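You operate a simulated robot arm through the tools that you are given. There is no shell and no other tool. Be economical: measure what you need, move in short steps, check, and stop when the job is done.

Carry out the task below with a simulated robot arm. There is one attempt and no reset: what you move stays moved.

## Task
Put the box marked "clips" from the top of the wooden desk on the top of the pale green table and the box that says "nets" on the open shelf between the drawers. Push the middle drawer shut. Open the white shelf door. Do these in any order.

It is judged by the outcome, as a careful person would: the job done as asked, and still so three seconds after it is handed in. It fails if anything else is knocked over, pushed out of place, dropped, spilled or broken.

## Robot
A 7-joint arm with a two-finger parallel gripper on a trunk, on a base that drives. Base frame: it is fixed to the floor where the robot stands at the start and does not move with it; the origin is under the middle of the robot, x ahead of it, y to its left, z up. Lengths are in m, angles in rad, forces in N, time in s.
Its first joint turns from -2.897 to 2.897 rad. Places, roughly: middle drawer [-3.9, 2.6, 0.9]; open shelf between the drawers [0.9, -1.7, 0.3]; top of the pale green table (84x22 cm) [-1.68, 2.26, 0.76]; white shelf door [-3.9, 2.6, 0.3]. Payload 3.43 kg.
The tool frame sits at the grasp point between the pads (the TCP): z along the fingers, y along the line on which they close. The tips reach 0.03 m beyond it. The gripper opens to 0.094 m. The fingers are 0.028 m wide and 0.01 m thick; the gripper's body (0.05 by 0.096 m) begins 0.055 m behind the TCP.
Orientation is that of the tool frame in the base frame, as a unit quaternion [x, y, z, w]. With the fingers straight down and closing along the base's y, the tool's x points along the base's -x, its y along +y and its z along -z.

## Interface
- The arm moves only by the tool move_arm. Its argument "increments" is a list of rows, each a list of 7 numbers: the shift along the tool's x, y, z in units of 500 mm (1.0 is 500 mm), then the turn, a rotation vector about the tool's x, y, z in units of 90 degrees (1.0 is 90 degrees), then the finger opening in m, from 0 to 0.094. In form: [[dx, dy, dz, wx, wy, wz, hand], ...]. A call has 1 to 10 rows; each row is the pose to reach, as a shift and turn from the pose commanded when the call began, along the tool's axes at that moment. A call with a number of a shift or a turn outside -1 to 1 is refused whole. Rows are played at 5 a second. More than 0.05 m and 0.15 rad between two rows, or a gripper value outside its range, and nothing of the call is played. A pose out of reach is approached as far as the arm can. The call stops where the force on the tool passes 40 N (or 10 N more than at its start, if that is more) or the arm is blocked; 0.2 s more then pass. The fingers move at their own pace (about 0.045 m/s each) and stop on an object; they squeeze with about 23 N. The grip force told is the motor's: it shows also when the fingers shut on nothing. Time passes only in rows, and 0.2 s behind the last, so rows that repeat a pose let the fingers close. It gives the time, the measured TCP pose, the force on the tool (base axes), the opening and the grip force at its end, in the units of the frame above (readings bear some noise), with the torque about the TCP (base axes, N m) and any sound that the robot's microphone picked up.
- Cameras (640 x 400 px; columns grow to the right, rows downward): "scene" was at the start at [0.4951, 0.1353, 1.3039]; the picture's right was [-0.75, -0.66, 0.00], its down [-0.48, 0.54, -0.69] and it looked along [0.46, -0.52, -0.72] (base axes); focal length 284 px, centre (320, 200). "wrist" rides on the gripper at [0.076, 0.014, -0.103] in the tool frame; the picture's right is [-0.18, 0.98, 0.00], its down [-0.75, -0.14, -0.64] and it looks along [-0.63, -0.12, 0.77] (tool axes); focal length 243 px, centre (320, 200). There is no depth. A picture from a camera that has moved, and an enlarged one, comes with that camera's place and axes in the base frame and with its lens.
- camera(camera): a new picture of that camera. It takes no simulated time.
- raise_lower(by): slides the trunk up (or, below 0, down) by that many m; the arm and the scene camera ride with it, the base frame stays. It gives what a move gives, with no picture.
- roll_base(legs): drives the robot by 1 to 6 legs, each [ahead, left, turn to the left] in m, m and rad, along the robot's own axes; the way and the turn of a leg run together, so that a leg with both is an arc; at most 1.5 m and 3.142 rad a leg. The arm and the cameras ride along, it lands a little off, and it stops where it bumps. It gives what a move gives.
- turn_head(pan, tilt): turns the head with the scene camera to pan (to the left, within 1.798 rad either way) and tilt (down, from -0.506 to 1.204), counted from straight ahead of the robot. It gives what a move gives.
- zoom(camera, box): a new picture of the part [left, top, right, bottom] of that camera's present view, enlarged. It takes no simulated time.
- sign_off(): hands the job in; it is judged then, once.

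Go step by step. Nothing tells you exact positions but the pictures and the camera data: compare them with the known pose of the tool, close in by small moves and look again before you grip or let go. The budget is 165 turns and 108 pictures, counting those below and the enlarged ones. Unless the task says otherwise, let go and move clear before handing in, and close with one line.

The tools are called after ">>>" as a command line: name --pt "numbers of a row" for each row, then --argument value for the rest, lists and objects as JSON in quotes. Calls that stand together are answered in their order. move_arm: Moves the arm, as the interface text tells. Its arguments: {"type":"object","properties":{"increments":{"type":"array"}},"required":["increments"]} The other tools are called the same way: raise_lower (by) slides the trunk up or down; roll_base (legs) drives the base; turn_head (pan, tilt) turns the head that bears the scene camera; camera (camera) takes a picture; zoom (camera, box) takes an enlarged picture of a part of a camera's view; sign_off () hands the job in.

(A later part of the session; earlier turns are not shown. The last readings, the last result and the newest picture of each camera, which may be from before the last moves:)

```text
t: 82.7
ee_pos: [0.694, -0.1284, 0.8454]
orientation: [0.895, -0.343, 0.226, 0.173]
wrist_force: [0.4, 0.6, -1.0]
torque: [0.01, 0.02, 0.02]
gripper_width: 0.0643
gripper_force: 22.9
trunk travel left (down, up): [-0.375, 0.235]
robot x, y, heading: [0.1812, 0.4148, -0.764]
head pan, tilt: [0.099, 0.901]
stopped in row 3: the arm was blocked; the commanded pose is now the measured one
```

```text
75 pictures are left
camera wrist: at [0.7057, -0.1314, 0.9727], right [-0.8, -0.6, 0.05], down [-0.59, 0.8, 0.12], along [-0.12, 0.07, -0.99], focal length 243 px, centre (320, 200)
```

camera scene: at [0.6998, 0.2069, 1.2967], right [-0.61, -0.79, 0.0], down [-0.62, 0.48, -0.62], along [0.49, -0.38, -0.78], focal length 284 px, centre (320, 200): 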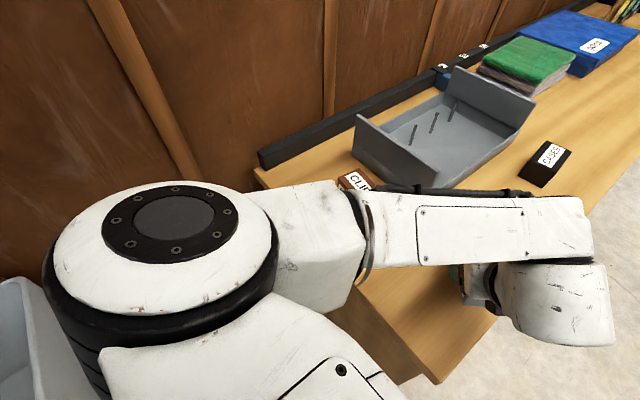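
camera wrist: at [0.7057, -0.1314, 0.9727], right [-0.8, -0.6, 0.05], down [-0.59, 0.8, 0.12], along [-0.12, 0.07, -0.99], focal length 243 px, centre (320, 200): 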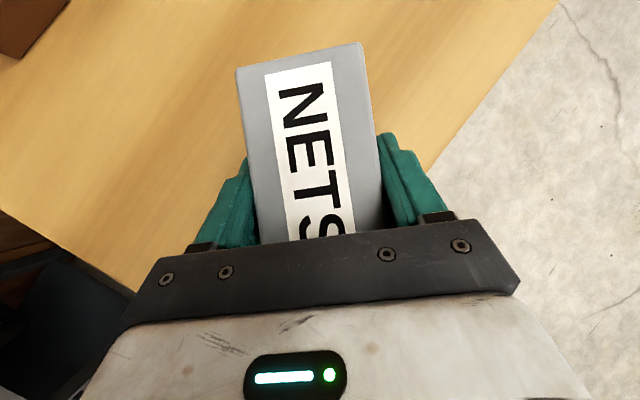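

The arm was blocked mid-lift (elbow swung out), but the box is held clear of the desk. I'll lift with the trunk instead and back off.

>>> raise_lower --by 0.15

>>> roll_base --legs '[[-0.5, 0, 0]]'

>>> camera --camera "scene"

```text
t: 84.5
ee_pos: [0.6936, -0.1295, 0.9941]
orientation: [0.895, -0.344, 0.228, 0.173]
wrist_force: [-0.6, -0.6, -1.3]
torque: [0.03, 0.0, 0.0]
gripper_width: 0.064
gripper_force: 23.0
trunk travel left (down, up): [-0.525, 0.085]
robot x, y, heading: [0.1871, 0.4136, -0.762]
head pan, tilt: [0.099, 0.901]
```

```text
t: 87.4
ee_pos: [0.3344, 0.2022, 0.9958]
orientation: [0.893, -0.347, 0.227, 0.174]
wrist_force: [0.6, 0.6, -0.7]
torque: [0.01, 0.02, -0.02]
gripper_width: 0.064
gripper_force: 23.2
trunk travel left (down, up): [-0.525, 0.085]
robot x, y, heading: [-0.1676, 0.7527, -0.771]
head pan, tilt: [0.099, 0.901]
```

```text
74 pictures are left
camera scene: at [0.3447, 0.5402, 1.4467], right [-0.62, -0.78, 0.0], down [-0.61, 0.49, -0.62], along [0.49, -0.39, -0.78], focal length 284 px, centre (320, 200)
```

scene: 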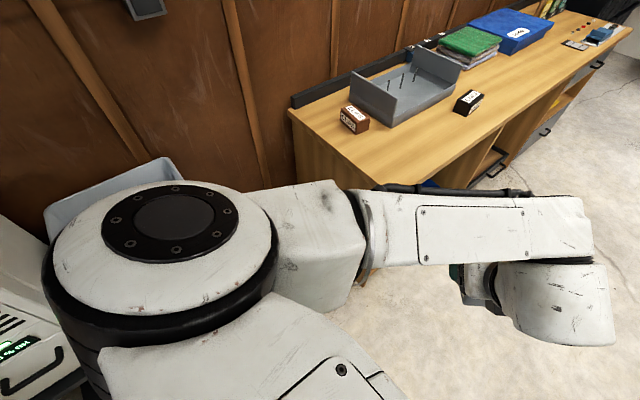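

Everything on the desk is undisturbed. In free air I extend the arm forward and restore the level grasp orientation.

>>> move_arm --pt "0.04 0 0.025 0.02 0.018 0.01 0.0" --pt "0.08 0 0.05 0.043 0.035 0.02 0.0" --pt "0.12 0 0.08 0.065 0.053 0.03 0.0" --pt "0.17 0 0.106 0.086 0.07 0.04 0.0" --pt "0.17 0 0.106 0.086 0.07 0.04 0.0"

>>> camera --camera "scene"

```text
t: 88.6
ee_pos: [0.4085, 0.134, 0.9963]
orientation: [0.878, -0.349, 0.303, 0.125]
wrist_force: [0.3, 0.2, -0.8]
torque: [0.04, 0.02, 0.01]
gripper_width: 0.0642
gripper_force: 22.7
trunk travel left (down, up): [-0.525, 0.085]
robot x, y, heading: [-0.1709, 0.7551, -0.764]
head pan, tilt: [0.099, 0.901]
```

```text
73 pictures are left
camera scene: at [0.3447, 0.5402, 1.4467], right [-0.62, -0.78, 0.0], down [-0.61, 0.49, -0.62], along [0.49, -0.39, -0.78], focal length 284 px, centre (320, 200)
```

scene: 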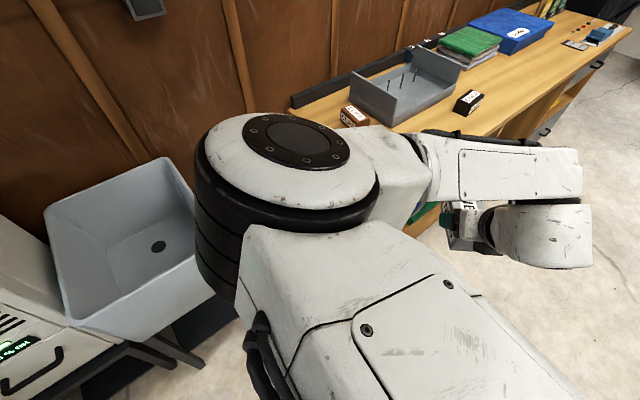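

That works at longer reach. Lower the arm relative to the trunk by ~12 cm (needed for the shelf height), staying in free air.

>>> move_arm --pt "-0.036 0 0.046 0 0 0 0.0" --pt "-0.072 0 0.091 0 0 0 0.0" --pt "-0.108 0 0.137 0 0 0 0.0" --pt "-0.144 0 0.182 0 0 0 0.0" --pt "-0.144 0 0.182 0 0 0 0.0"

>>> camera --camera "wrist"

```text
t: 89.8
ee_pos: [0.4059, 0.1341, 0.8794]
orientation: [0.878, -0.349, 0.303, 0.125]
wrist_force: [0.8, -0.4, -0.2]
torque: [0.0, 0.02, 0.01]
gripper_width: 0.0643
gripper_force: 23.5
trunk travel left (down, up): [-0.525, 0.085]
robot x, y, heading: [-0.1667, 0.76, -0.769]
head pan, tilt: [0.099, 0.901]
```

```text
72 pictures are left
camera wrist: at [0.3955, 0.1286, 1.0076], right [-0.78, -0.61, -0.11], down [-0.62, 0.78, 0.04], along [0.06, 0.09, -0.99], focal length 243 px, centre (320, 200)
```

wrist: 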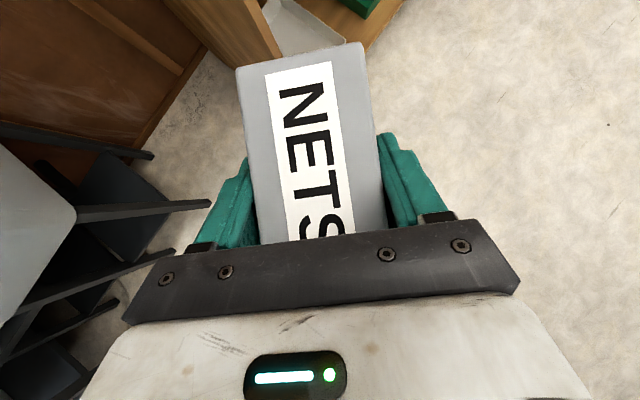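

Arm shape is fine, but the elbow sticks out left; straightening the arm more should tuck it in. Extend another 7 cm and look.

>>> move_arm --pt "0.037 0 0.029 0 0 0 0.0" --pt "0.074 0 0.058 0 0 0 0.0" --pt "0.111 0 0.087 0 0 0 0.0" --pt "0.111 0 0.087 0 0 0 0.0"

>>> turn_head --pan 0.1 --tilt 1.1

>>> camera --camera "scene"

```text
t: 90.8
ee_pos: [0.4585, 0.0849, 0.8811]
orientation: [0.878, -0.349, 0.303, 0.125]
wrist_force: [-0.8, -0.2, -0.5]
torque: [0.01, 0.01, 0.0]
gripper_width: 0.064
gripper_force: 23.3
trunk travel left (down, up): [-0.525, 0.085]
robot x, y, heading: [-0.1635, 0.756, -0.764]
head pan, tilt: [0.099, 0.901]
```

```text
t: 91.5
ee_pos: [0.4586, 0.0848, 0.8817]
orientation: [0.878, -0.349, 0.303, 0.124]
wrist_force: [-0.1, 0.0, -1.6]
torque: [-0.01, -0.02, -0.02]
gripper_width: 0.0641
gripper_force: 22.7
trunk travel left (down, up): [-0.525, 0.085]
robot x, y, heading: [-0.1662, 0.7505, -0.771]
head pan, tilt: [0.099, 1.1]
```

```text
71 pictures are left
camera scene: at [0.335, 0.5478, 1.4329], right [-0.62, -0.78, 0.0], down [-0.7, 0.55, -0.45], along [0.36, -0.28, -0.89], focal length 284 px, centre (320, 200)
```

scene: 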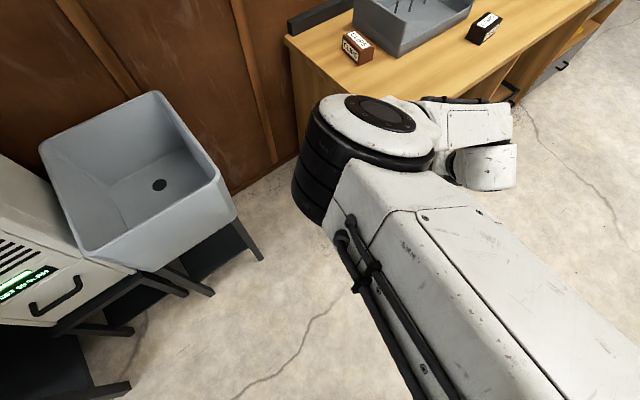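

The elbow sits well behind the hand. Now I drive in front of the shelf, keeping distance, heading square to the desk.

>>> roll_base --legs '[[0, -0.6, 0], [0, 0, 0.77], [0, -1.06, 0], [0, -1.06, 0]]'

>>> turn_head --pan -0.15 --tilt 0.75

>>> camera --camera "scene"

```text
t: 107.2
ee_pos: [0.3947, -1.8418, 0.8818]
orientation: [0.944, 0.02, 0.328, -0.004]
wrist_force: [-0.3, -0.3, -1.2]
torque: [0.01, 0.0, 0.0]
gripper_width: 0.0639
gripper_force: 23.1
trunk travel left (down, up): [-0.525, 0.085]
robot x, y, heading: [-0.5215, -1.8207, 0.027]
head pan, tilt: [0.099, 1.1]
```

```text
t: 108.0
ee_pos: [0.3936, -1.8424, 0.8811]
orientation: [0.945, 0.02, 0.328, -0.003]
wrist_force: [-0.8, -0.6, -1.9]
torque: [0.01, 0.01, 0.01]
gripper_width: 0.0637
gripper_force: 23.1
trunk travel left (down, up): [-0.525, 0.085]
robot x, y, heading: [-0.5248, -1.8212, 0.027]
head pan, tilt: [-0.15, 0.75]
```

```text
70 pictures are left
camera scene: at [-0.0041, -1.6244, 1.4586], right [-0.12, -0.99, 0.0], down [-0.68, 0.08, -0.73], along [0.73, -0.09, -0.68], focal length 284 px, centre (320, 200)
```

scene: 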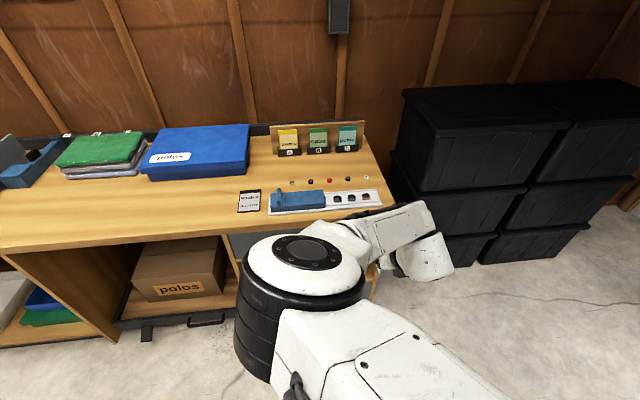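

Lower the trunk here, before approaching the desk.

>>> raise_lower --by -0.48

>>> turn_head --pan -0.2 --tilt 0.55

>>> camera --camera "scene"

>>> camera --camera "wrist"

```text
refused: -0.48 is not a number from -0.4 to 0.4
```

```text
t: 108.7
ee_pos: [0.3941, -1.8403, 0.8813]
orientation: [0.944, 0.02, 0.328, -0.003]
wrist_force: [0.5, -0.3, -0.9]
torque: [0.01, 0.03, -0.03]
gripper_width: 0.0639
gripper_force: 23.5
trunk travel left (down, up): [-0.525, 0.085]
robot x, y, heading: [-0.5249, -1.8232, 0.029]
head pan, tilt: [-0.201, 0.55]
```

```text
69 pictures are left
camera scene: at [0.0021, -1.6297, 1.476], right [-0.17, -0.99, 0.0], down [-0.52, 0.09, -0.85], along [0.84, -0.15, -0.52], focal length 284 px, centre (320, 200)
```

scene: 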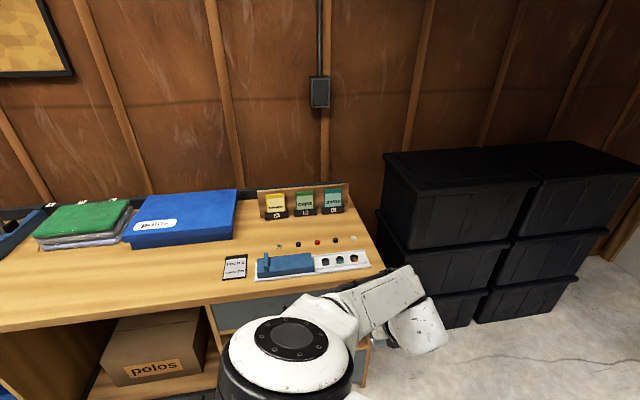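

```text
68 pictures are left
camera wrist: at [0.3912, -1.8535, 1.0088], right [-0.11, -0.99, -0.11], down [-0.99, 0.1, 0.04], along [-0.02, 0.11, -0.99], focal length 243 px, centre (320, 200)
```

wrist: 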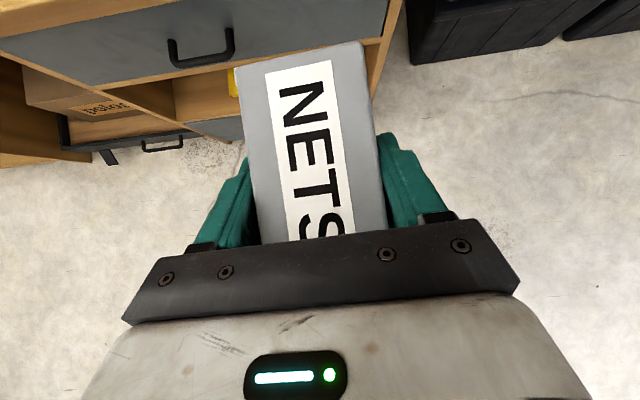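

>>> raise_lower --by -0.4

>>> raise_lower --by -0.07

>>> camera --camera "scene"

>>> camera --camera "wrist"

```text
t: 112.6
ee_pos: [0.3946, -1.8413, 0.4812]
orientation: [0.944, 0.02, 0.328, -0.003]
wrist_force: [0.1, -0.2, -0.8]
torque: [-0.01, 0.02, -0.01]
gripper_width: 0.0638
gripper_force: 22.9
trunk travel left (down, up): [-0.125, 0.485]
robot x, y, heading: [-0.5213, -1.8242, 0.029]
head pan, tilt: [-0.201, 0.55]
```

```text
t: 113.7
ee_pos: [0.3931, -1.8416, 0.4113]
orientation: [0.944, 0.02, 0.328, -0.003]
wrist_force: [0.1, 0.1, -1.0]
torque: [0.04, 0.0, 0.01]
gripper_width: 0.0641
gripper_force: 22.9
trunk travel left (down, up): [-0.055, 0.555]
robot x, y, heading: [-0.5245, -1.8222, 0.027]
head pan, tilt: [-0.201, 0.55]
```

```text
67 pictures are left
camera scene: at [0.002, -1.6298, 1.0061], right [-0.17, -0.99, 0.0], down [-0.52, 0.09, -0.85], along [0.84, -0.15, -0.52], focal length 284 px, centre (320, 200)
```

scene: 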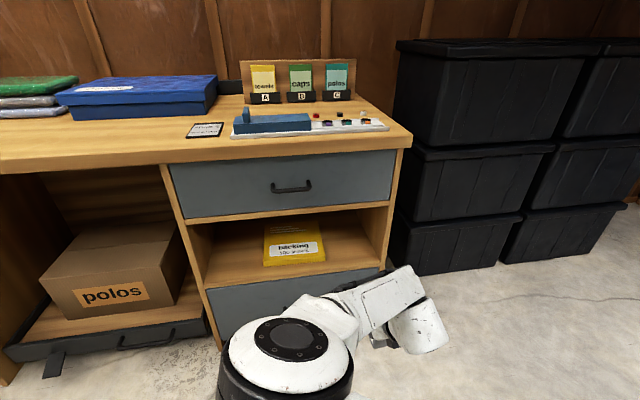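

```text
66 pictures are left
camera wrist: at [0.3911, -1.8535, 0.5389], right [-0.11, -0.99, -0.11], down [-0.99, 0.1, 0.04], along [-0.02, 0.11, -0.99], focal length 243 px, centre (320, 200)
```

wrist: 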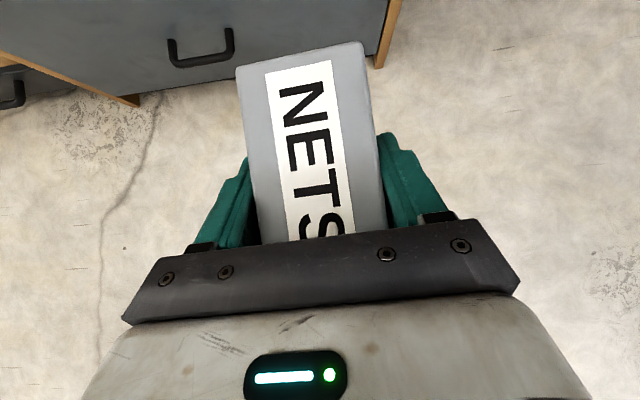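

>>> zoom --camera "scene" --box '[150, 130, 420, 300]'

```text
2.35 times, centred on (285, 215) of scene
camera zoom: at [0.002, -1.6298, 1.0061], right [-0.17, -0.99, 0.0], down [-0.52, 0.09, -0.85], along [0.84, -0.15, -0.52], focal length 669 px, centre (402, 165)
```

zoom: 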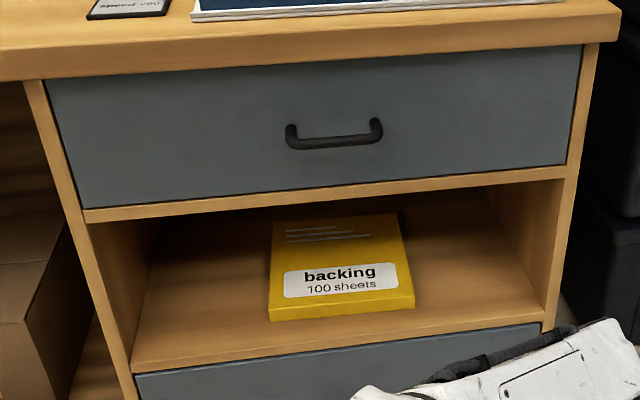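

From both views: front face x≈0.65, shelf floor z≈0.327, opening top ≈0.565, y −1.95…−1.39, book between −1.565 and −1.775. I'll use the right strip (y≈−1.867). Lower slightly, square up and creep in.

>>> raise_lower --by -0.02

>>> roll_base --legs '[[0, 0, -0.027], [0.18, 0, 0]]'

>>> camera --camera "wrist"

>>> camera --camera "scene"

```text
t: 114.3
ee_pos: [0.3935, -1.8424, 0.3915]
orientation: [0.944, 0.02, 0.328, -0.003]
wrist_force: [0.0, 0.0, -0.6]
torque: [-0.03, 0.03, 0.0]
gripper_width: 0.0639
gripper_force: 22.8
trunk travel left (down, up): [-0.035, 0.575]
robot x, y, heading: [-0.5271, -1.8223, 0.026]
head pan, tilt: [-0.201, 0.55]
```

```text
t: 116.2
ee_pos: [0.5734, -1.8686, 0.3911]
orientation: [0.945, 0.005, 0.328, 0.002]
wrist_force: [0.2, 0.1, -1.1]
torque: [-0.03, 0.03, 0.02]
gripper_width: 0.0638
gripper_force: 23.0
trunk travel left (down, up): [-0.035, 0.575]
robot x, y, heading: [-0.3405, -1.8217, 0.0]
head pan, tilt: [-0.201, 0.55]
```

```text
64 pictures are left
camera wrist: at [0.5702, -1.8796, 0.5188], right [-0.13, -0.99, -0.11], down [-0.99, 0.13, 0.04], along [-0.02, 0.11, -0.99], focal length 243 px, centre (320, 200)
```

wrist: 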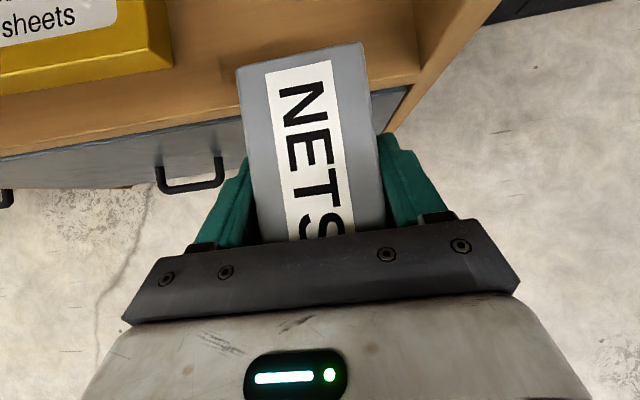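

```text
63 pictures are left
camera scene: at [0.1878, -1.6448, 0.986], right [-0.2, -0.98, 0.0], down [-0.51, 0.1, -0.85], along [0.84, -0.17, -0.52], focal length 284 px, centre (320, 200)
```

scene: 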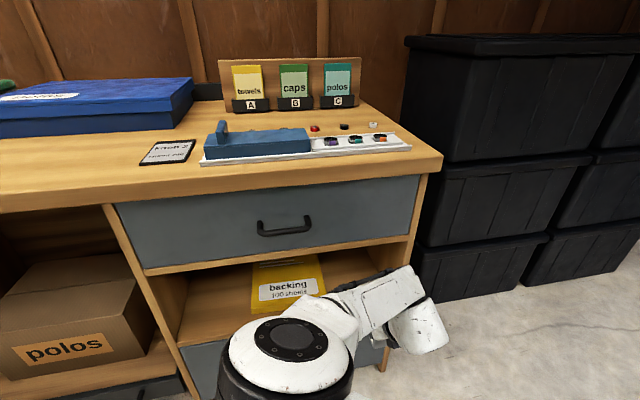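

Alignment looks good; the box clears the shelf edge. Advance 7 cm and check from the scene camera.

>>> roll_base --legs '[[0, 0.013, 0], [0.07, 0, 0]]'

>>> camera --camera "wrist"

>>> camera --camera "scene"

```text
t: 117.6
ee_pos: [0.6439, -1.8532, 0.3911]
orientation: [0.945, 0.006, 0.328, 0.002]
wrist_force: [-0.4, -0.3, -1.4]
torque: [0.01, -0.03, 0.01]
gripper_width: 0.0638
gripper_force: 23.2
trunk travel left (down, up): [-0.035, 0.575]
robot x, y, heading: [-0.2736, -1.8114, -0.001]
head pan, tilt: [-0.201, 0.55]
```

```text
62 pictures are left
camera wrist: at [0.6405, -1.866, 0.5188], right [-0.13, -0.99, -0.11], down [-0.99, 0.13, 0.04], along [-0.02, 0.11, -0.99], focal length 243 px, centre (320, 200)
```

wrist: 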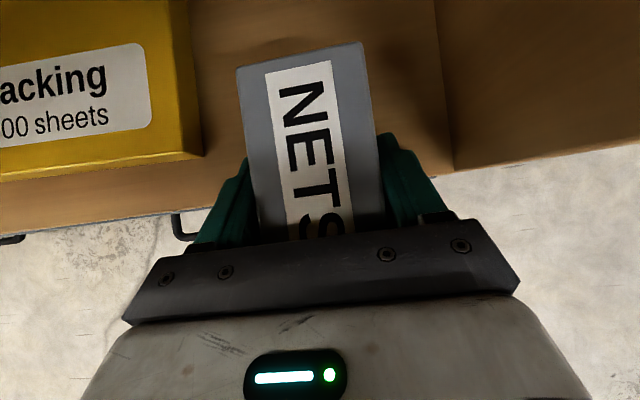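

```text
61 pictures are left
camera scene: at [0.258, -1.6314, 0.986], right [-0.2, -0.98, 0.0], down [-0.51, 0.1, -0.85], along [0.84, -0.17, -0.52], focal length 284 px, centre (320, 200)
```

scene: 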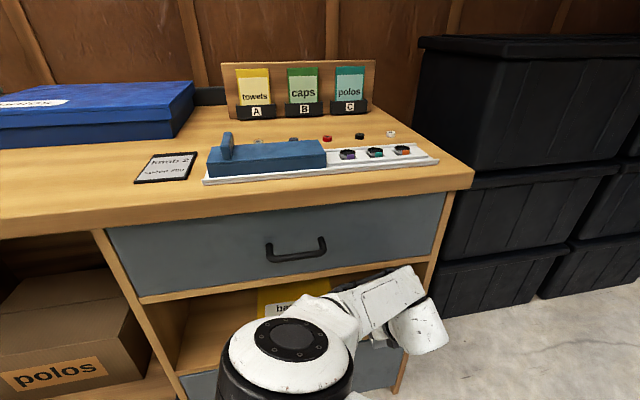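

>>> roll_base --legs '[[0.042, 0, 0]]'

>>> camera --camera "wrist"

>>> zoom --camera "scene" --box '[200, 150, 520, 350]'

```text
t: 118.5
ee_pos: [0.6859, -1.8538, 0.3917]
orientation: [0.944, 0.005, 0.329, 0.002]
wrist_force: [-0.3, -0.7, -1.4]
torque: [-0.03, 0.03, 0.0]
gripper_width: 0.064
gripper_force: 23.4
trunk travel left (down, up): [-0.035, 0.575]
robot x, y, heading: [-0.2314, -1.8051, 0.004]
head pan, tilt: [-0.201, 0.55]
```

```text
60 pictures are left
camera wrist: at [0.6823, -1.8657, 0.5188], right [-0.13, -0.99, -0.11], down [-0.99, 0.13, 0.04], along [-0.02, 0.11, -0.99], focal length 243 px, centre (320, 200)
```

wrist: 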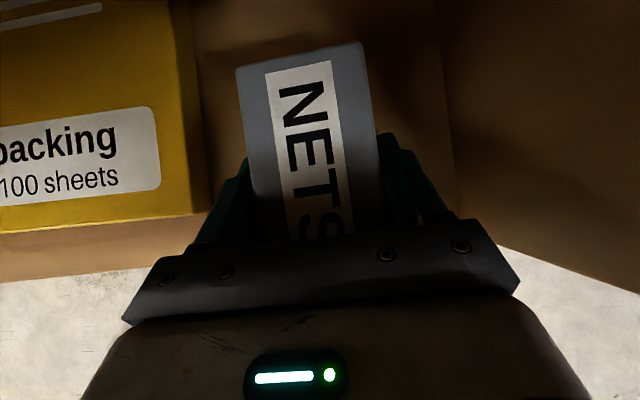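

```text
2.00 times, centred on (360, 250) of scene
camera zoom: at [0.3, -1.631, 0.9862], right [-0.2, -0.98, 0.0], down [-0.51, 0.1, -0.85], along [0.84, -0.17, -0.52], focal length 568 px, centre (240, 100)
```

zoom: 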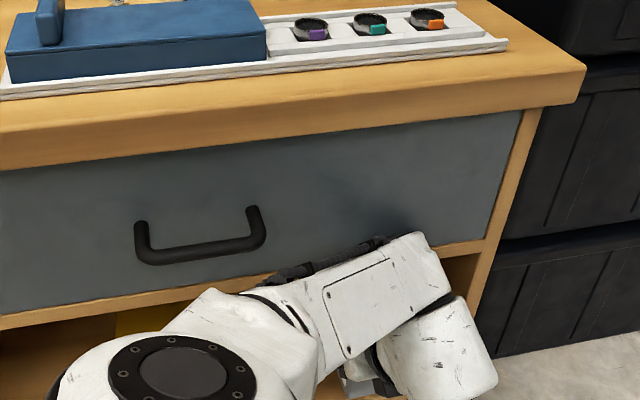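

Box is over the shelf, forearm close to the drawer face so I stop here. Lower onto the shelf in small steps.

>>> raise_lower --by -0.012

>>> raise_lower --by -0.006

```text
t: 119.0
ee_pos: [0.6863, -1.8546, 0.3806]
orientation: [0.944, 0.006, 0.329, 0.002]
wrist_force: [-1.6, -2.8, 11.5]
torque: [0.34, 0.19, 0.06]
gripper_width: 0.0642
gripper_force: 23.0
trunk travel left (down, up): [-0.023, 0.587]
robot x, y, heading: [-0.2292, -1.8102, 0.007]
head pan, tilt: [-0.201, 0.55]
```

```text
t: 119.5
ee_pos: [0.6874, -1.8541, 0.3771]
orientation: [0.944, 0.005, 0.33, 0.003]
wrist_force: [-4.6, 3.4, 9.9]
torque: [0.35, 0.24, 0.08]
gripper_width: 0.0642
gripper_force: 23.1
trunk travel left (down, up): [-0.018, 0.592]
robot x, y, heading: [-0.2344, -1.8144, 0.005]
head pan, tilt: [-0.201, 0.55]
stopped: the force on the tool passed its limit at 49 N (the readings are from after the stop); the commanded pose is now the measured one
```

Contact with the shelf. Open the fingers fully and check.

>>> move_arm --pt "0 0 0 0 0 0 0.094" --pt "0 0 0 0 0 0 0.094" --pt "0 0 0 0 0 0 0.094" --pt "0 0 0 0 0 0 0.094"

>>> camera --camera "wrist"

```text
t: 120.5
ee_pos: [0.6868, -1.8574, 0.3766]
orientation: [0.944, 0.004, 0.331, 0.004]
wrist_force: [-3.1, -20.4, 19.8]
torque: [0.33, -0.05, -0.01]
gripper_width: 0.0831
gripper_force: 0.0
trunk travel left (down, up): [-0.018, 0.592]
robot x, y, heading: [-0.2271, -1.8087, -0.003]
head pan, tilt: [-0.201, 0.55]
```

```text
58 pictures are left
camera wrist: at [0.6829, -1.8687, 0.5053], right [-0.14, -0.98, -0.1], down [-0.99, 0.14, 0.03], along [-0.02, 0.11, -0.99], focal length 243 px, centre (320, 200)
```

wrist: 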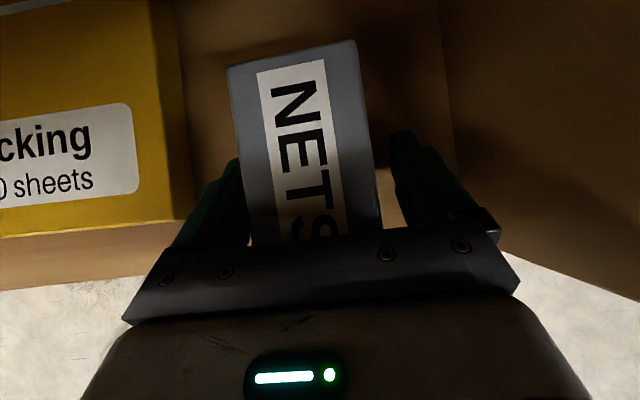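

A fingertip seems to rub on the shelf; raise slightly and finish opening.

>>> raise_lower --by 0.008

>>> move_arm --pt "0 0 0 0 0 0 0.094" --pt "0 0 0 0 0 0 0.094" --pt "0 0 0 0 0 0 0.094"

>>> camera --camera "wrist"

```text
t: 121.1
ee_pos: [0.6852, -1.8474, 0.3824]
orientation: [0.945, 0.008, 0.328, 0.0]
wrist_force: [-0.2, 0.1, 1.2]
torque: [-0.02, 0.01, 0.04]
gripper_width: 0.0939
gripper_force: 0.1
trunk travel left (down, up): [-0.026, 0.584]
robot x, y, heading: [-0.2349, -1.8078, 0.006]
head pan, tilt: [-0.201, 0.55]
```

```text
t: 121.9
ee_pos: [0.6862, -1.8517, 0.3841]
orientation: [0.944, 0.007, 0.33, 0.002]
wrist_force: [0.1, -0.2, 0.3]
torque: [0.02, 0.01, 0.0]
gripper_width: 0.094
gripper_force: 0.0
trunk travel left (down, up): [-0.026, 0.584]
robot x, y, heading: [-0.2283, -1.806, 0.006]
head pan, tilt: [-0.201, 0.55]
```

```text
57 pictures are left
camera wrist: at [0.6828, -1.8642, 0.5118], right [-0.13, -0.99, -0.11], down [-0.99, 0.13, 0.03], along [-0.02, 0.11, -0.99], focal length 243 px, centre (320, 200)
```

wrist: 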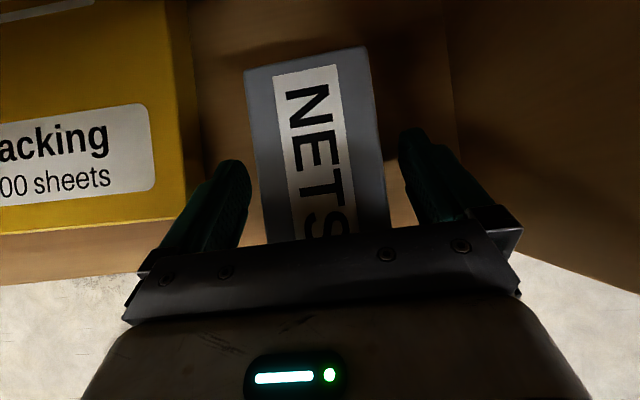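

Released with clearance both sides. Back straight out and look at where the box sits.

>>> roll_base --legs '[[-0.14, 0, 0]]'

>>> camera --camera "wrist"

```text
t: 123.2
ee_pos: [0.5442, -1.8491, 0.3843]
orientation: [0.944, 0.007, 0.33, 0.002]
wrist_force: [0.1, -0.7, 1.4]
torque: [-0.01, 0.01, 0.03]
gripper_width: 0.0942
gripper_force: 0.2
trunk travel left (down, up): [-0.026, 0.584]
robot x, y, heading: [-0.3722, -1.8114, 0.006]
head pan, tilt: [-0.201, 0.55]
```

```text
56 pictures are left
camera wrist: at [0.5406, -1.8616, 0.512], right [-0.13, -0.99, -0.11], down [-0.99, 0.13, 0.03], along [-0.02, 0.11, -0.99], focal length 243 px, centre (320, 200)
```

wrist: 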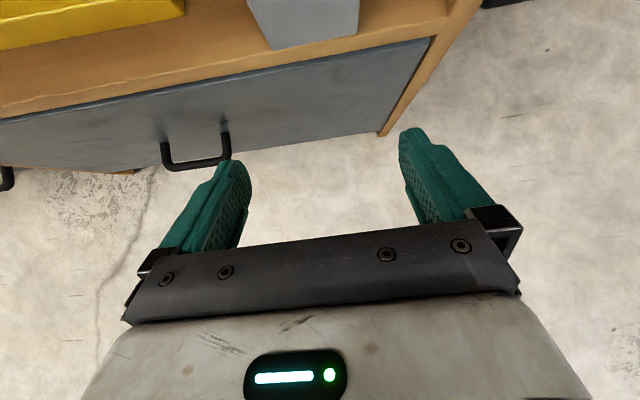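

Nets sits fully on the shelf. Now clips: back off, raise, and bring the tool back to straight down.

>>> roll_base --legs '[[-0.2, 0, 0]]'

>>> raise_lower --by 0.4

>>> move_arm --pt "0 0 0 0 -0.09 0 0.094" --pt "0 0 0 0 -0.18 0 0.094" --pt "0 0 0 0 -0.27 0 0.094" --pt "0 0 0 0 -0.36 0 0.094" --pt "0 0 0 0 -0.428 0 0.094" --pt "0 0 0 0 -0.428 0 0.094"

>>> move_arm --pt "-0.05 0 -0.08 0 0 0 0.094" --pt "-0.1 0 -0.16 0 0 0 0.094" --pt "-0.15 0 -0.24 0 0 0 0.094" --pt "-0.2 0 -0.32 0 0 0 0.094" --pt "-0.2 0 -0.4 0 0 0 0.094" --pt "-0.2 0 -0.4 0 0 0 0.094"

>>> camera --camera "scene"

```text
t: 124.9
ee_pos: [0.341, -1.8483, 0.3846]
orientation: [0.944, 0.009, 0.329, 0.001]
wrist_force: [-0.1, 0.5, -0.8]
torque: [-0.02, 0.02, 0.02]
gripper_width: 0.0941
gripper_force: 0.1
trunk travel left (down, up): [-0.026, 0.584]
robot x, y, heading: [-0.5756, -1.8124, 0.008]
head pan, tilt: [-0.201, 0.55]
```

```text
t: 128.7
ee_pos: [0.3407, -1.8479, 0.7844]
orientation: [0.944, 0.01, 0.329, 0.001]
wrist_force: [0.3, -0.7, -0.4]
torque: [0.01, -0.02, -0.02]
gripper_width: 0.094
gripper_force: 0.0
trunk travel left (down, up): [-0.426, 0.184]
robot x, y, heading: [-0.5766, -1.8094, 0.007]
head pan, tilt: [-0.201, 0.55]
```

```text
t: 130.1
ee_pos: [0.3416, -1.8477, 0.7847]
orientation: [1.0, 0.009, -0.001, 0.004]
wrist_force: [0.4, -0.3, 0.0]
torque: [-0.02, 0.02, 0.03]
gripper_width: 0.0941
gripper_force: 0.0
trunk travel left (down, up): [-0.426, 0.184]
robot x, y, heading: [-0.5777, -1.8126, 0.012]
head pan, tilt: [-0.201, 0.55]
```

```text
t: 131.5
ee_pos: [0.2377, -1.8494, 0.9836]
orientation: [1.0, 0.009, 0.0, 0.004]
wrist_force: [0.1, -0.5, 0.0]
torque: [0.01, -0.01, -0.01]
gripper_width: 0.0941
gripper_force: 0.0
trunk travel left (down, up): [-0.426, 0.184]
robot x, y, heading: [-0.5763, -1.8136, 0.008]
head pan, tilt: [-0.201, 0.55]
```

```text
55 pictures are left
camera scene: at [-0.048, -1.6286, 1.3767], right [-0.19, -0.98, 0.0], down [-0.51, 0.1, -0.85], along [0.84, -0.16, -0.52], focal length 284 px, centre (320, 200)
```

scene: 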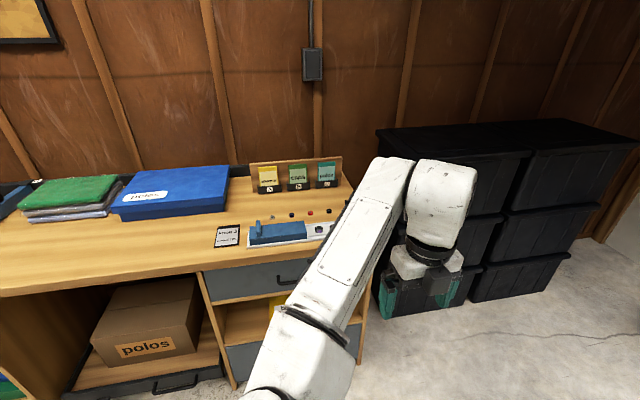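

Tool is straight down again. Drive along the desk to the clips side, then look before going in.

>>> roll_base --legs '[[0, 0.87, -0.008], [0, 0.87, 0], [0.4, 0, 0]]'

>>> turn_head --pan -0.1 --tilt 0.75

>>> camera --camera "scene"

```text
t: 142.2
ee_pos: [0.6097, -0.1186, 0.9834]
orientation: [1.0, 0.017, 0.001, 0.004]
wrist_force: [-0.4, 0.4, 0.5]
torque: [-0.04, 0.03, 0.01]
gripper_width: 0.0939
gripper_force: 0.0
trunk travel left (down, up): [-0.426, 0.184]
robot x, y, heading: [-0.207, -0.1003, 0.025]
head pan, tilt: [-0.201, 0.55]
```

```text
t: 142.9
ee_pos: [0.6094, -0.1195, 0.9835]
orientation: [1.0, 0.018, 0.0, 0.004]
wrist_force: [-0.4, 0.4, -0.6]
torque: [0.0, -0.01, 0.01]
gripper_width: 0.0939
gripper_force: 0.0
trunk travel left (down, up): [-0.426, 0.184]
robot x, y, heading: [-0.2043, -0.1002, 0.028]
head pan, tilt: [-0.099, 0.75]
```

```text
54 pictures are left
camera scene: at [0.314, 0.1051, 1.3594], right [-0.07, -1.0, 0.0], down [-0.68, 0.05, -0.73], along [0.73, -0.05, -0.68], focal length 284 px, centre (320, 200)
```

scene: 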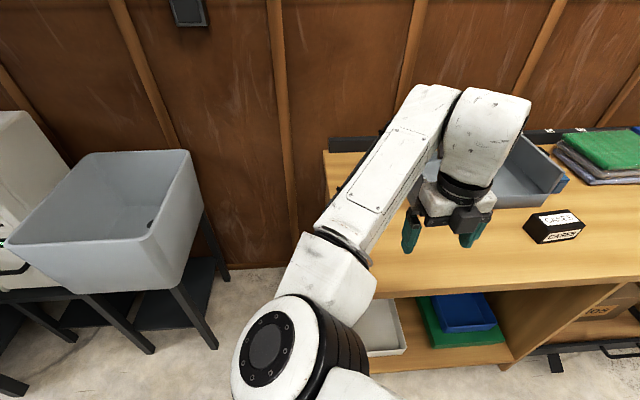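

>>> roll_base --legs '[[0.33, 0, 0]]'

>>> camera --camera "wrist"

>>> camera --camera "scene"

```text
t: 145.1
ee_pos: [0.9417, -0.1107, 0.9831]
orientation: [1.0, 0.018, 0.0, 0.004]
wrist_force: [-0.3, 0.8, 0.4]
torque: [0.01, 0.0, 0.02]
gripper_width: 0.094
gripper_force: 0.1
trunk travel left (down, up): [-0.426, 0.184]
robot x, y, heading: [0.1272, -0.0883, 0.032]
head pan, tilt: [-0.099, 0.75]
```

```text
53 pictures are left
camera wrist: at [1.0187, -0.1194, 1.0861], right [-0.15, -0.99, 0.01], down [-0.76, 0.12, 0.64], along [-0.63, 0.09, -0.77], focal length 243 px, centre (320, 200)
```

wrist: 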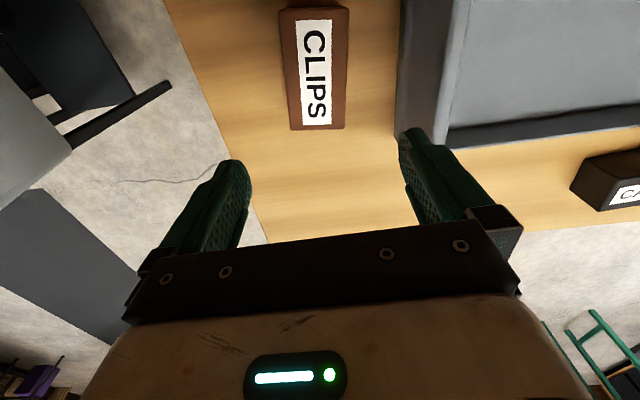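

```text
52 pictures are left
camera scene: at [0.6458, 0.1143, 1.3594], right [-0.07, -1.0, 0.0], down [-0.68, 0.05, -0.73], along [0.73, -0.05, -0.68], focal length 284 px, centre (320, 200)
```

scene: 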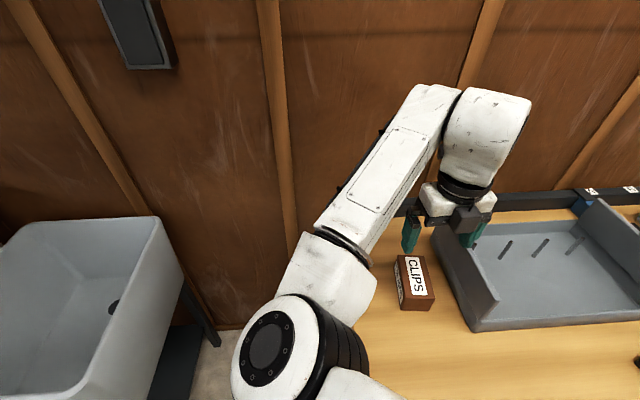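

Clips centre ≈ (0.962, −0.109), yaw ≈ −8°. Align and descend to just above.

>>> move_arm --pt "0.02 0 0.05 0 0 0.055 0.094" --pt "0.04 0 0.1 0 0 0.109 0.094" --pt "0.04 0 0.17 0 0 0.109 0.094" --pt "0.04 0 0.25 0 0 0.109 0.094" --pt "0.04 0 0.25 0 0 0.109 0.094"

>>> camera --camera "wrist"

```text
t: 146.3
ee_pos: [0.9616, -0.1099, 0.8585]
orientation: [0.998, -0.068, 0.0, 0.004]
wrist_force: [0.6, 0.0, -1.1]
torque: [-0.05, 0.01, 0.02]
gripper_width: 0.0942
gripper_force: 0.1
trunk travel left (down, up): [-0.426, 0.184]
robot x, y, heading: [0.1251, -0.0899, 0.026]
head pan, tilt: [-0.099, 0.75]
```

```text
51 pictures are left
camera wrist: at [1.0363, -0.1327, 0.9612], right [-0.32, -0.95, 0.01], down [-0.73, 0.25, 0.64], along [-0.61, 0.2, -0.77], focal length 243 px, centre (320, 200)
```

wrist: 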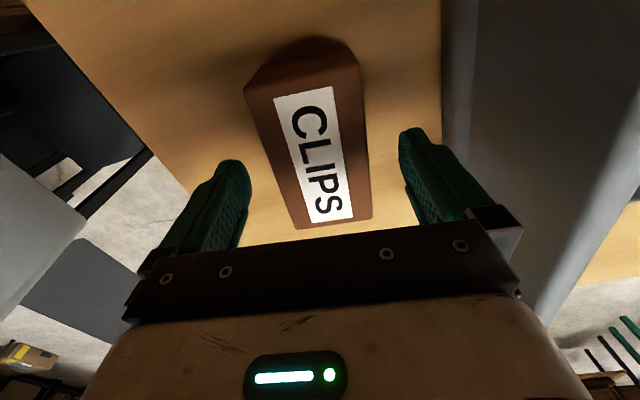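

>>> move_arm --pt "0 0 0.04 0 0 0 0.094" --pt "0 0 0.086 0 0 0 0.094" --pt "0 0 0.086 0 0 0 0.0" --pt "0 0 0.086 0 0 0 0.0" --pt "0 0 0.086 0 0 0 0.0" --pt "0 0 0.086 0 0 0 0.0" --pt "0 0 0.086 0 0 0 0.0" --pt "0 0 0.086 0 0 0 0.0"

>>> camera --camera "wrist"

```text
t: 148.1
ee_pos: [0.9621, -0.1125, 0.8167]
orientation: [0.998, -0.068, 0.0, 0.005]
wrist_force: [-0.5, 0.6, -0.1]
torque: [-0.01, 0.01, 0.02]
gripper_width: 0.0638
gripper_force: 23.4
trunk travel left (down, up): [-0.426, 0.184]
robot x, y, heading: [0.1286, -0.0881, 0.028]
head pan, tilt: [-0.099, 0.75]
```

```text
50 pictures are left
camera wrist: at [1.0363, -0.1344, 0.9187], right [-0.32, -0.95, 0.01], down [-0.73, 0.25, 0.64], along [-0.61, 0.2, -0.77], focal length 243 px, centre (320, 200)
```

wrist: 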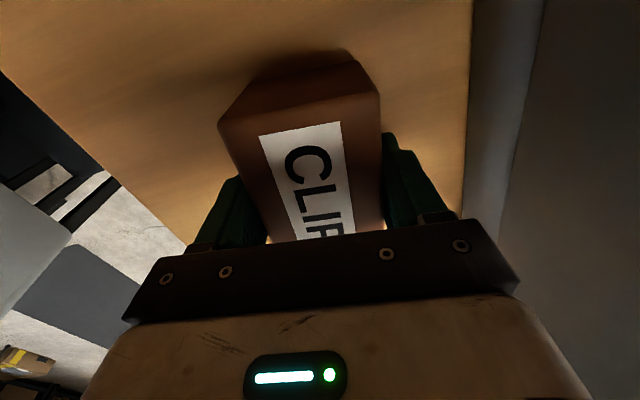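

Clips gripped. Lift by trunk, back away, turn toward the green table and look.

>>> raise_lower --by 0.17

>>> roll_base --legs '[[-0.75, 0, 0], [0, 0, 2.0]]'

>>> turn_head --pan 0.2 --tilt 0.35

>>> camera --camera "scene"

```text
t: 150.0
ee_pos: [0.9624, -0.1125, 0.9861]
orientation: [0.998, -0.068, 0.001, 0.004]
wrist_force: [-0.3, 0.4, -0.8]
torque: [0.02, -0.04, 0.0]
gripper_width: 0.0639
gripper_force: 22.9
trunk travel left (down, up): [-0.596, 0.014]
robot x, y, heading: [0.1263, -0.0835, 0.027]
head pan, tilt: [-0.099, 0.75]
```

```text
t: 158.9
ee_pos: [-0.9759, 0.6391, 0.9873]
orientation: [0.582, 0.813, 0.004, 0.001]
wrist_force: [-0.4, 0.0, -1.1]
torque: [-0.02, 0.0, -0.01]
gripper_width: 0.0639
gripper_force: 23.2
trunk travel left (down, up): [-0.596, 0.014]
robot x, y, heading: [-0.6251, -0.1211, 2.063]
head pan, tilt: [-0.099, 0.75]
```

```text
t: 159.8
ee_pos: [-0.9768, 0.6399, 0.987]
orientation: [0.582, 0.813, 0.004, 0.002]
wrist_force: [0.4, -0.2, -1.1]
torque: [0.03, -0.03, 0.01]
gripper_width: 0.0637
gripper_force: 22.4
trunk travel left (down, up): [-0.596, 0.014]
robot x, y, heading: [-0.6216, -0.1227, 2.059]
head pan, tilt: [0.201, 0.351]
```

```text
49 pictures are left
camera scene: at [-1.0643, 0.2513, 1.5649], right [0.77, 0.64, 0.0], down [0.22, -0.27, -0.94], along [-0.6, 0.72, -0.34], focal length 284 px, centre (320, 200)
```

scene: 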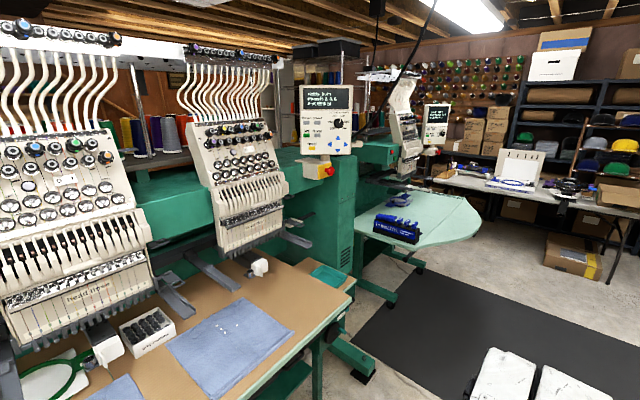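

The pale green table is the curved one ahead, with a blue object on it. I'll zoom.

>>> zoom --camera "scene" --box '[320, 160, 520, 320]'

```text
2.50 times, centred on (420, 240) of scene
camera zoom: at [-1.0643, 0.2513, 1.5649], right [0.77, 0.64, 0.0], down [0.22, -0.27, -0.94], along [-0.6, 0.72, -0.34], focal length 711 px, centre (70, 100)
```

zoom: 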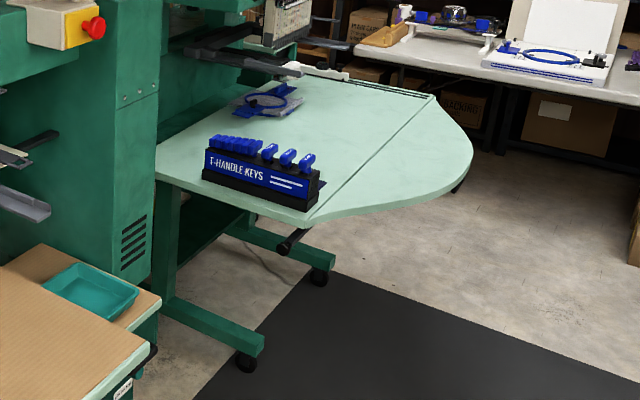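

The table top is free around (−1.66, 2.15). Route: north along x≈−0.65, then turn to face −x, checking before going over the table.

>>> roll_base --legs '[[0, 0, -0.49], [1.1, 0, 0], [1.1, 0, 0]]'

>>> turn_head --pan 0.9 --tilt 0.6

>>> camera --camera "scene"

```text
t: 172.1
ee_pos: [-0.6357, 2.9293, 0.9866]
orientation: [0.753, 0.659, 0.003, 0.003]
wrist_force: [-0.1, -0.5, -1.5]
torque: [-0.03, 0.0, 0.0]
gripper_width: 0.0641
gripper_force: 23.3
trunk travel left (down, up): [-0.596, 0.014]
robot x, y, heading: [-0.6578, 2.0927, 1.599]
head pan, tilt: [0.201, 0.351]
```

```text
t: 173.2
ee_pos: [-0.6346, 2.9281, 0.9872]
orientation: [0.753, 0.658, 0.004, 0.003]
wrist_force: [-0.9, -0.7, -1.4]
torque: [-0.01, 0.02, 0.02]
gripper_width: 0.0642
gripper_force: 23.1
trunk travel left (down, up): [-0.596, 0.014]
robot x, y, heading: [-0.6543, 2.0944, 1.599]
head pan, tilt: [0.901, 0.6]
```

```text
47 pictures are left
camera scene: at [-0.9367, 2.5833, 1.5442], right [0.6, 0.8, 0.0], down [0.45, -0.34, -0.83], along [-0.66, 0.49, -0.56], focal length 284 px, centre (320, 200)
```

scene: 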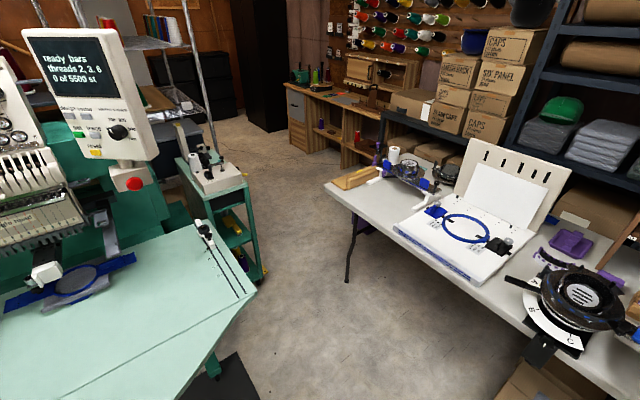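

>>> roll_base --legs '[[0, 0, 1.54]]'

>>> turn_head --pan -0.15 --tilt 0.8

>>> camera --camera "scene"

>>> camera --camera "wrist"

```text
t: 177.3
ee_pos: [-1.4921, 2.1444, 0.9873]
orientation: [0.083, 0.997, 0.005, 0.0]
wrist_force: [0.9, -0.7, -1.5]
torque: [0.01, 0.02, -0.01]
gripper_width: 0.0637
gripper_force: 22.9
trunk travel left (down, up): [-0.596, 0.014]
robot x, y, heading: [-0.6565, 2.0938, 3.142]
head pan, tilt: [0.901, 0.6]
```

```text
t: 178.6
ee_pos: [-1.4909, 2.1435, 0.987]
orientation: [0.083, 0.997, 0.005, 0.0]
wrist_force: [-0.1, 0.1, -1.0]
torque: [-0.02, -0.03, 0.01]
gripper_width: 0.064
gripper_force: 22.9
trunk travel left (down, up): [-0.596, 0.014]
robot x, y, heading: [-0.6557, 2.0921, 3.139]
head pan, tilt: [-0.15, 0.799]
```

```text
46 pictures are left
camera scene: at [-1.18, 1.9124, 1.5273], right [0.15, 0.99, 0.0], down [0.71, -0.11, -0.7], along [-0.69, 0.11, -0.72], focal length 284 px, centre (320, 200)
```

scene: 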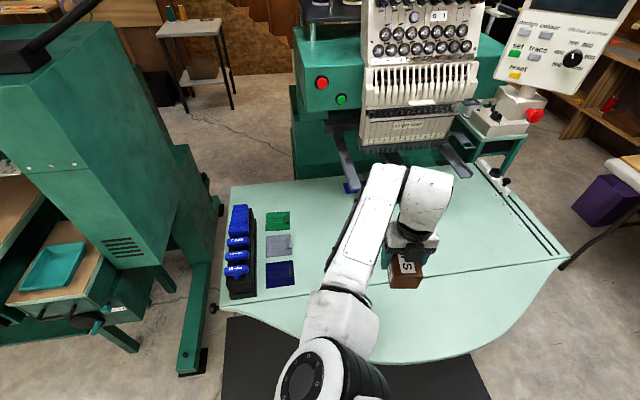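

```text
45 pictures are left
camera wrist: at [-1.5634, 2.171, 1.0885], right [0.34, 0.94, 0.01], down [0.72, -0.27, 0.64], along [0.6, -0.21, -0.77], focal length 243 px, centre (320, 200)
```

wrist: 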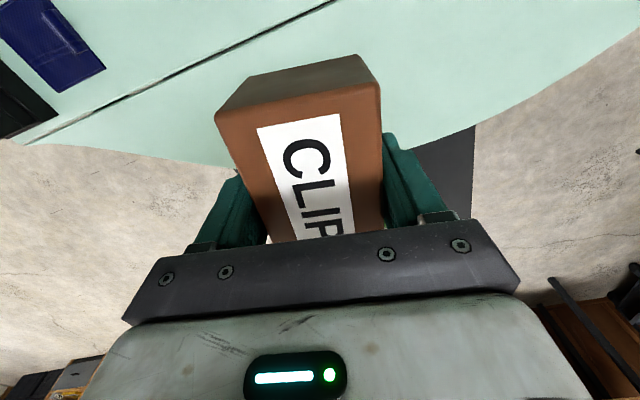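

Over the table and clear. Move forward ~15.5 cm over the free area and look.

>>> roll_base --legs '[[0.165, -0.03, 0]]'

>>> camera --camera "wrist"

>>> camera --camera "scene"

```text
t: 180.1
ee_pos: [-1.6559, 2.1785, 0.9856]
orientation: [0.085, 0.996, 0.004, 0.0]
wrist_force: [0.8, -0.3, -0.9]
torque: [0.0, 0.01, -0.03]
gripper_width: 0.0642
gripper_force: 23.3
trunk travel left (down, up): [-0.596, 0.014]
robot x, y, heading: [-0.8223, 2.126, 3.134]
head pan, tilt: [-0.15, 0.799]
```

```text
44 pictures are left
camera wrist: at [-1.7274, 2.2059, 1.0885], right [0.35, 0.94, 0.01], down [0.72, -0.27, 0.64], along [0.6, -0.22, -0.77], focal length 243 px, centre (320, 200)
```

wrist: 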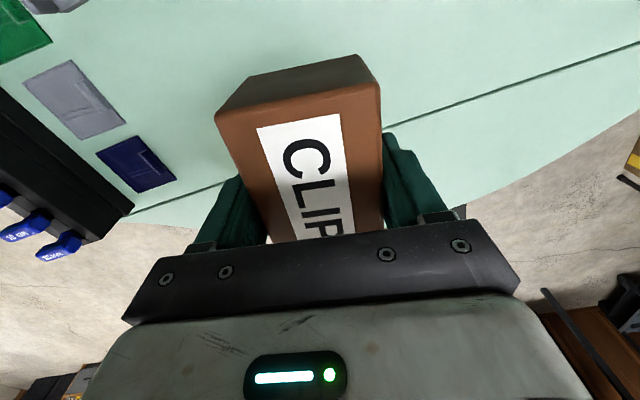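

```text
43 pictures are left
camera scene: at [-1.3452, 1.9456, 1.5273], right [0.16, 0.99, 0.0], down [0.71, -0.11, -0.7], along [-0.69, 0.11, -0.72], focal length 284 px, centre (320, 200)
```

scene: 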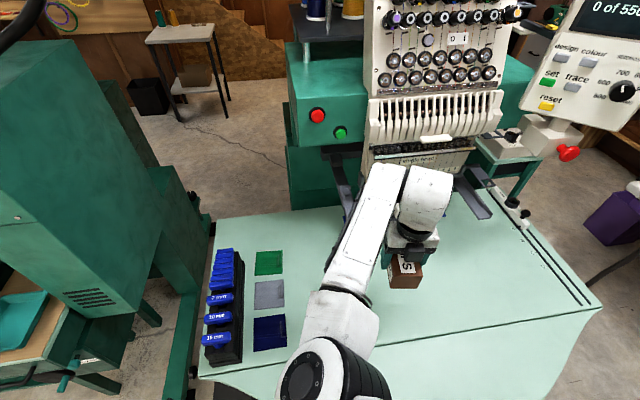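

Box is above clear table. Lower with the trunk.

>>> raise_lower --by -0.165

>>> camera --camera "wrist"

>>> raise_lower --by -0.01

```text
t: 182.0
ee_pos: [-1.6552, 2.1778, 0.8199]
orientation: [0.085, 0.996, 0.004, -0.001]
wrist_force: [0.2, -0.7, -1.6]
torque: [-0.01, 0.03, -0.01]
gripper_width: 0.064
gripper_force: 23.0
trunk travel left (down, up): [-0.431, 0.179]
robot x, y, heading: [-0.8208, 2.1234, 3.135]
head pan, tilt: [-0.15, 0.799]
```

```text
42 pictures are left
camera wrist: at [-1.7274, 2.2059, 0.9228], right [0.35, 0.94, 0.01], down [0.72, -0.27, 0.64], along [0.6, -0.22, -0.77], focal length 243 px, centre (320, 200)
```

wrist: 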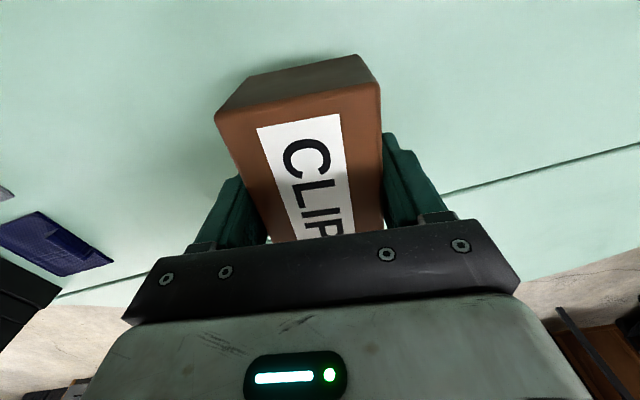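

```text
t: 182.5
ee_pos: [-1.6551, 2.1784, 0.8106]
orientation: [0.085, 0.996, 0.005, 0.0]
wrist_force: [-0.4, 0.2, -1.4]
torque: [-0.02, -0.02, 0.01]
gripper_width: 0.0637
gripper_force: 22.9
trunk travel left (down, up): [-0.421, 0.189]
robot x, y, heading: [-0.821, 2.1235, 3.138]
head pan, tilt: [-0.15, 0.799]
```

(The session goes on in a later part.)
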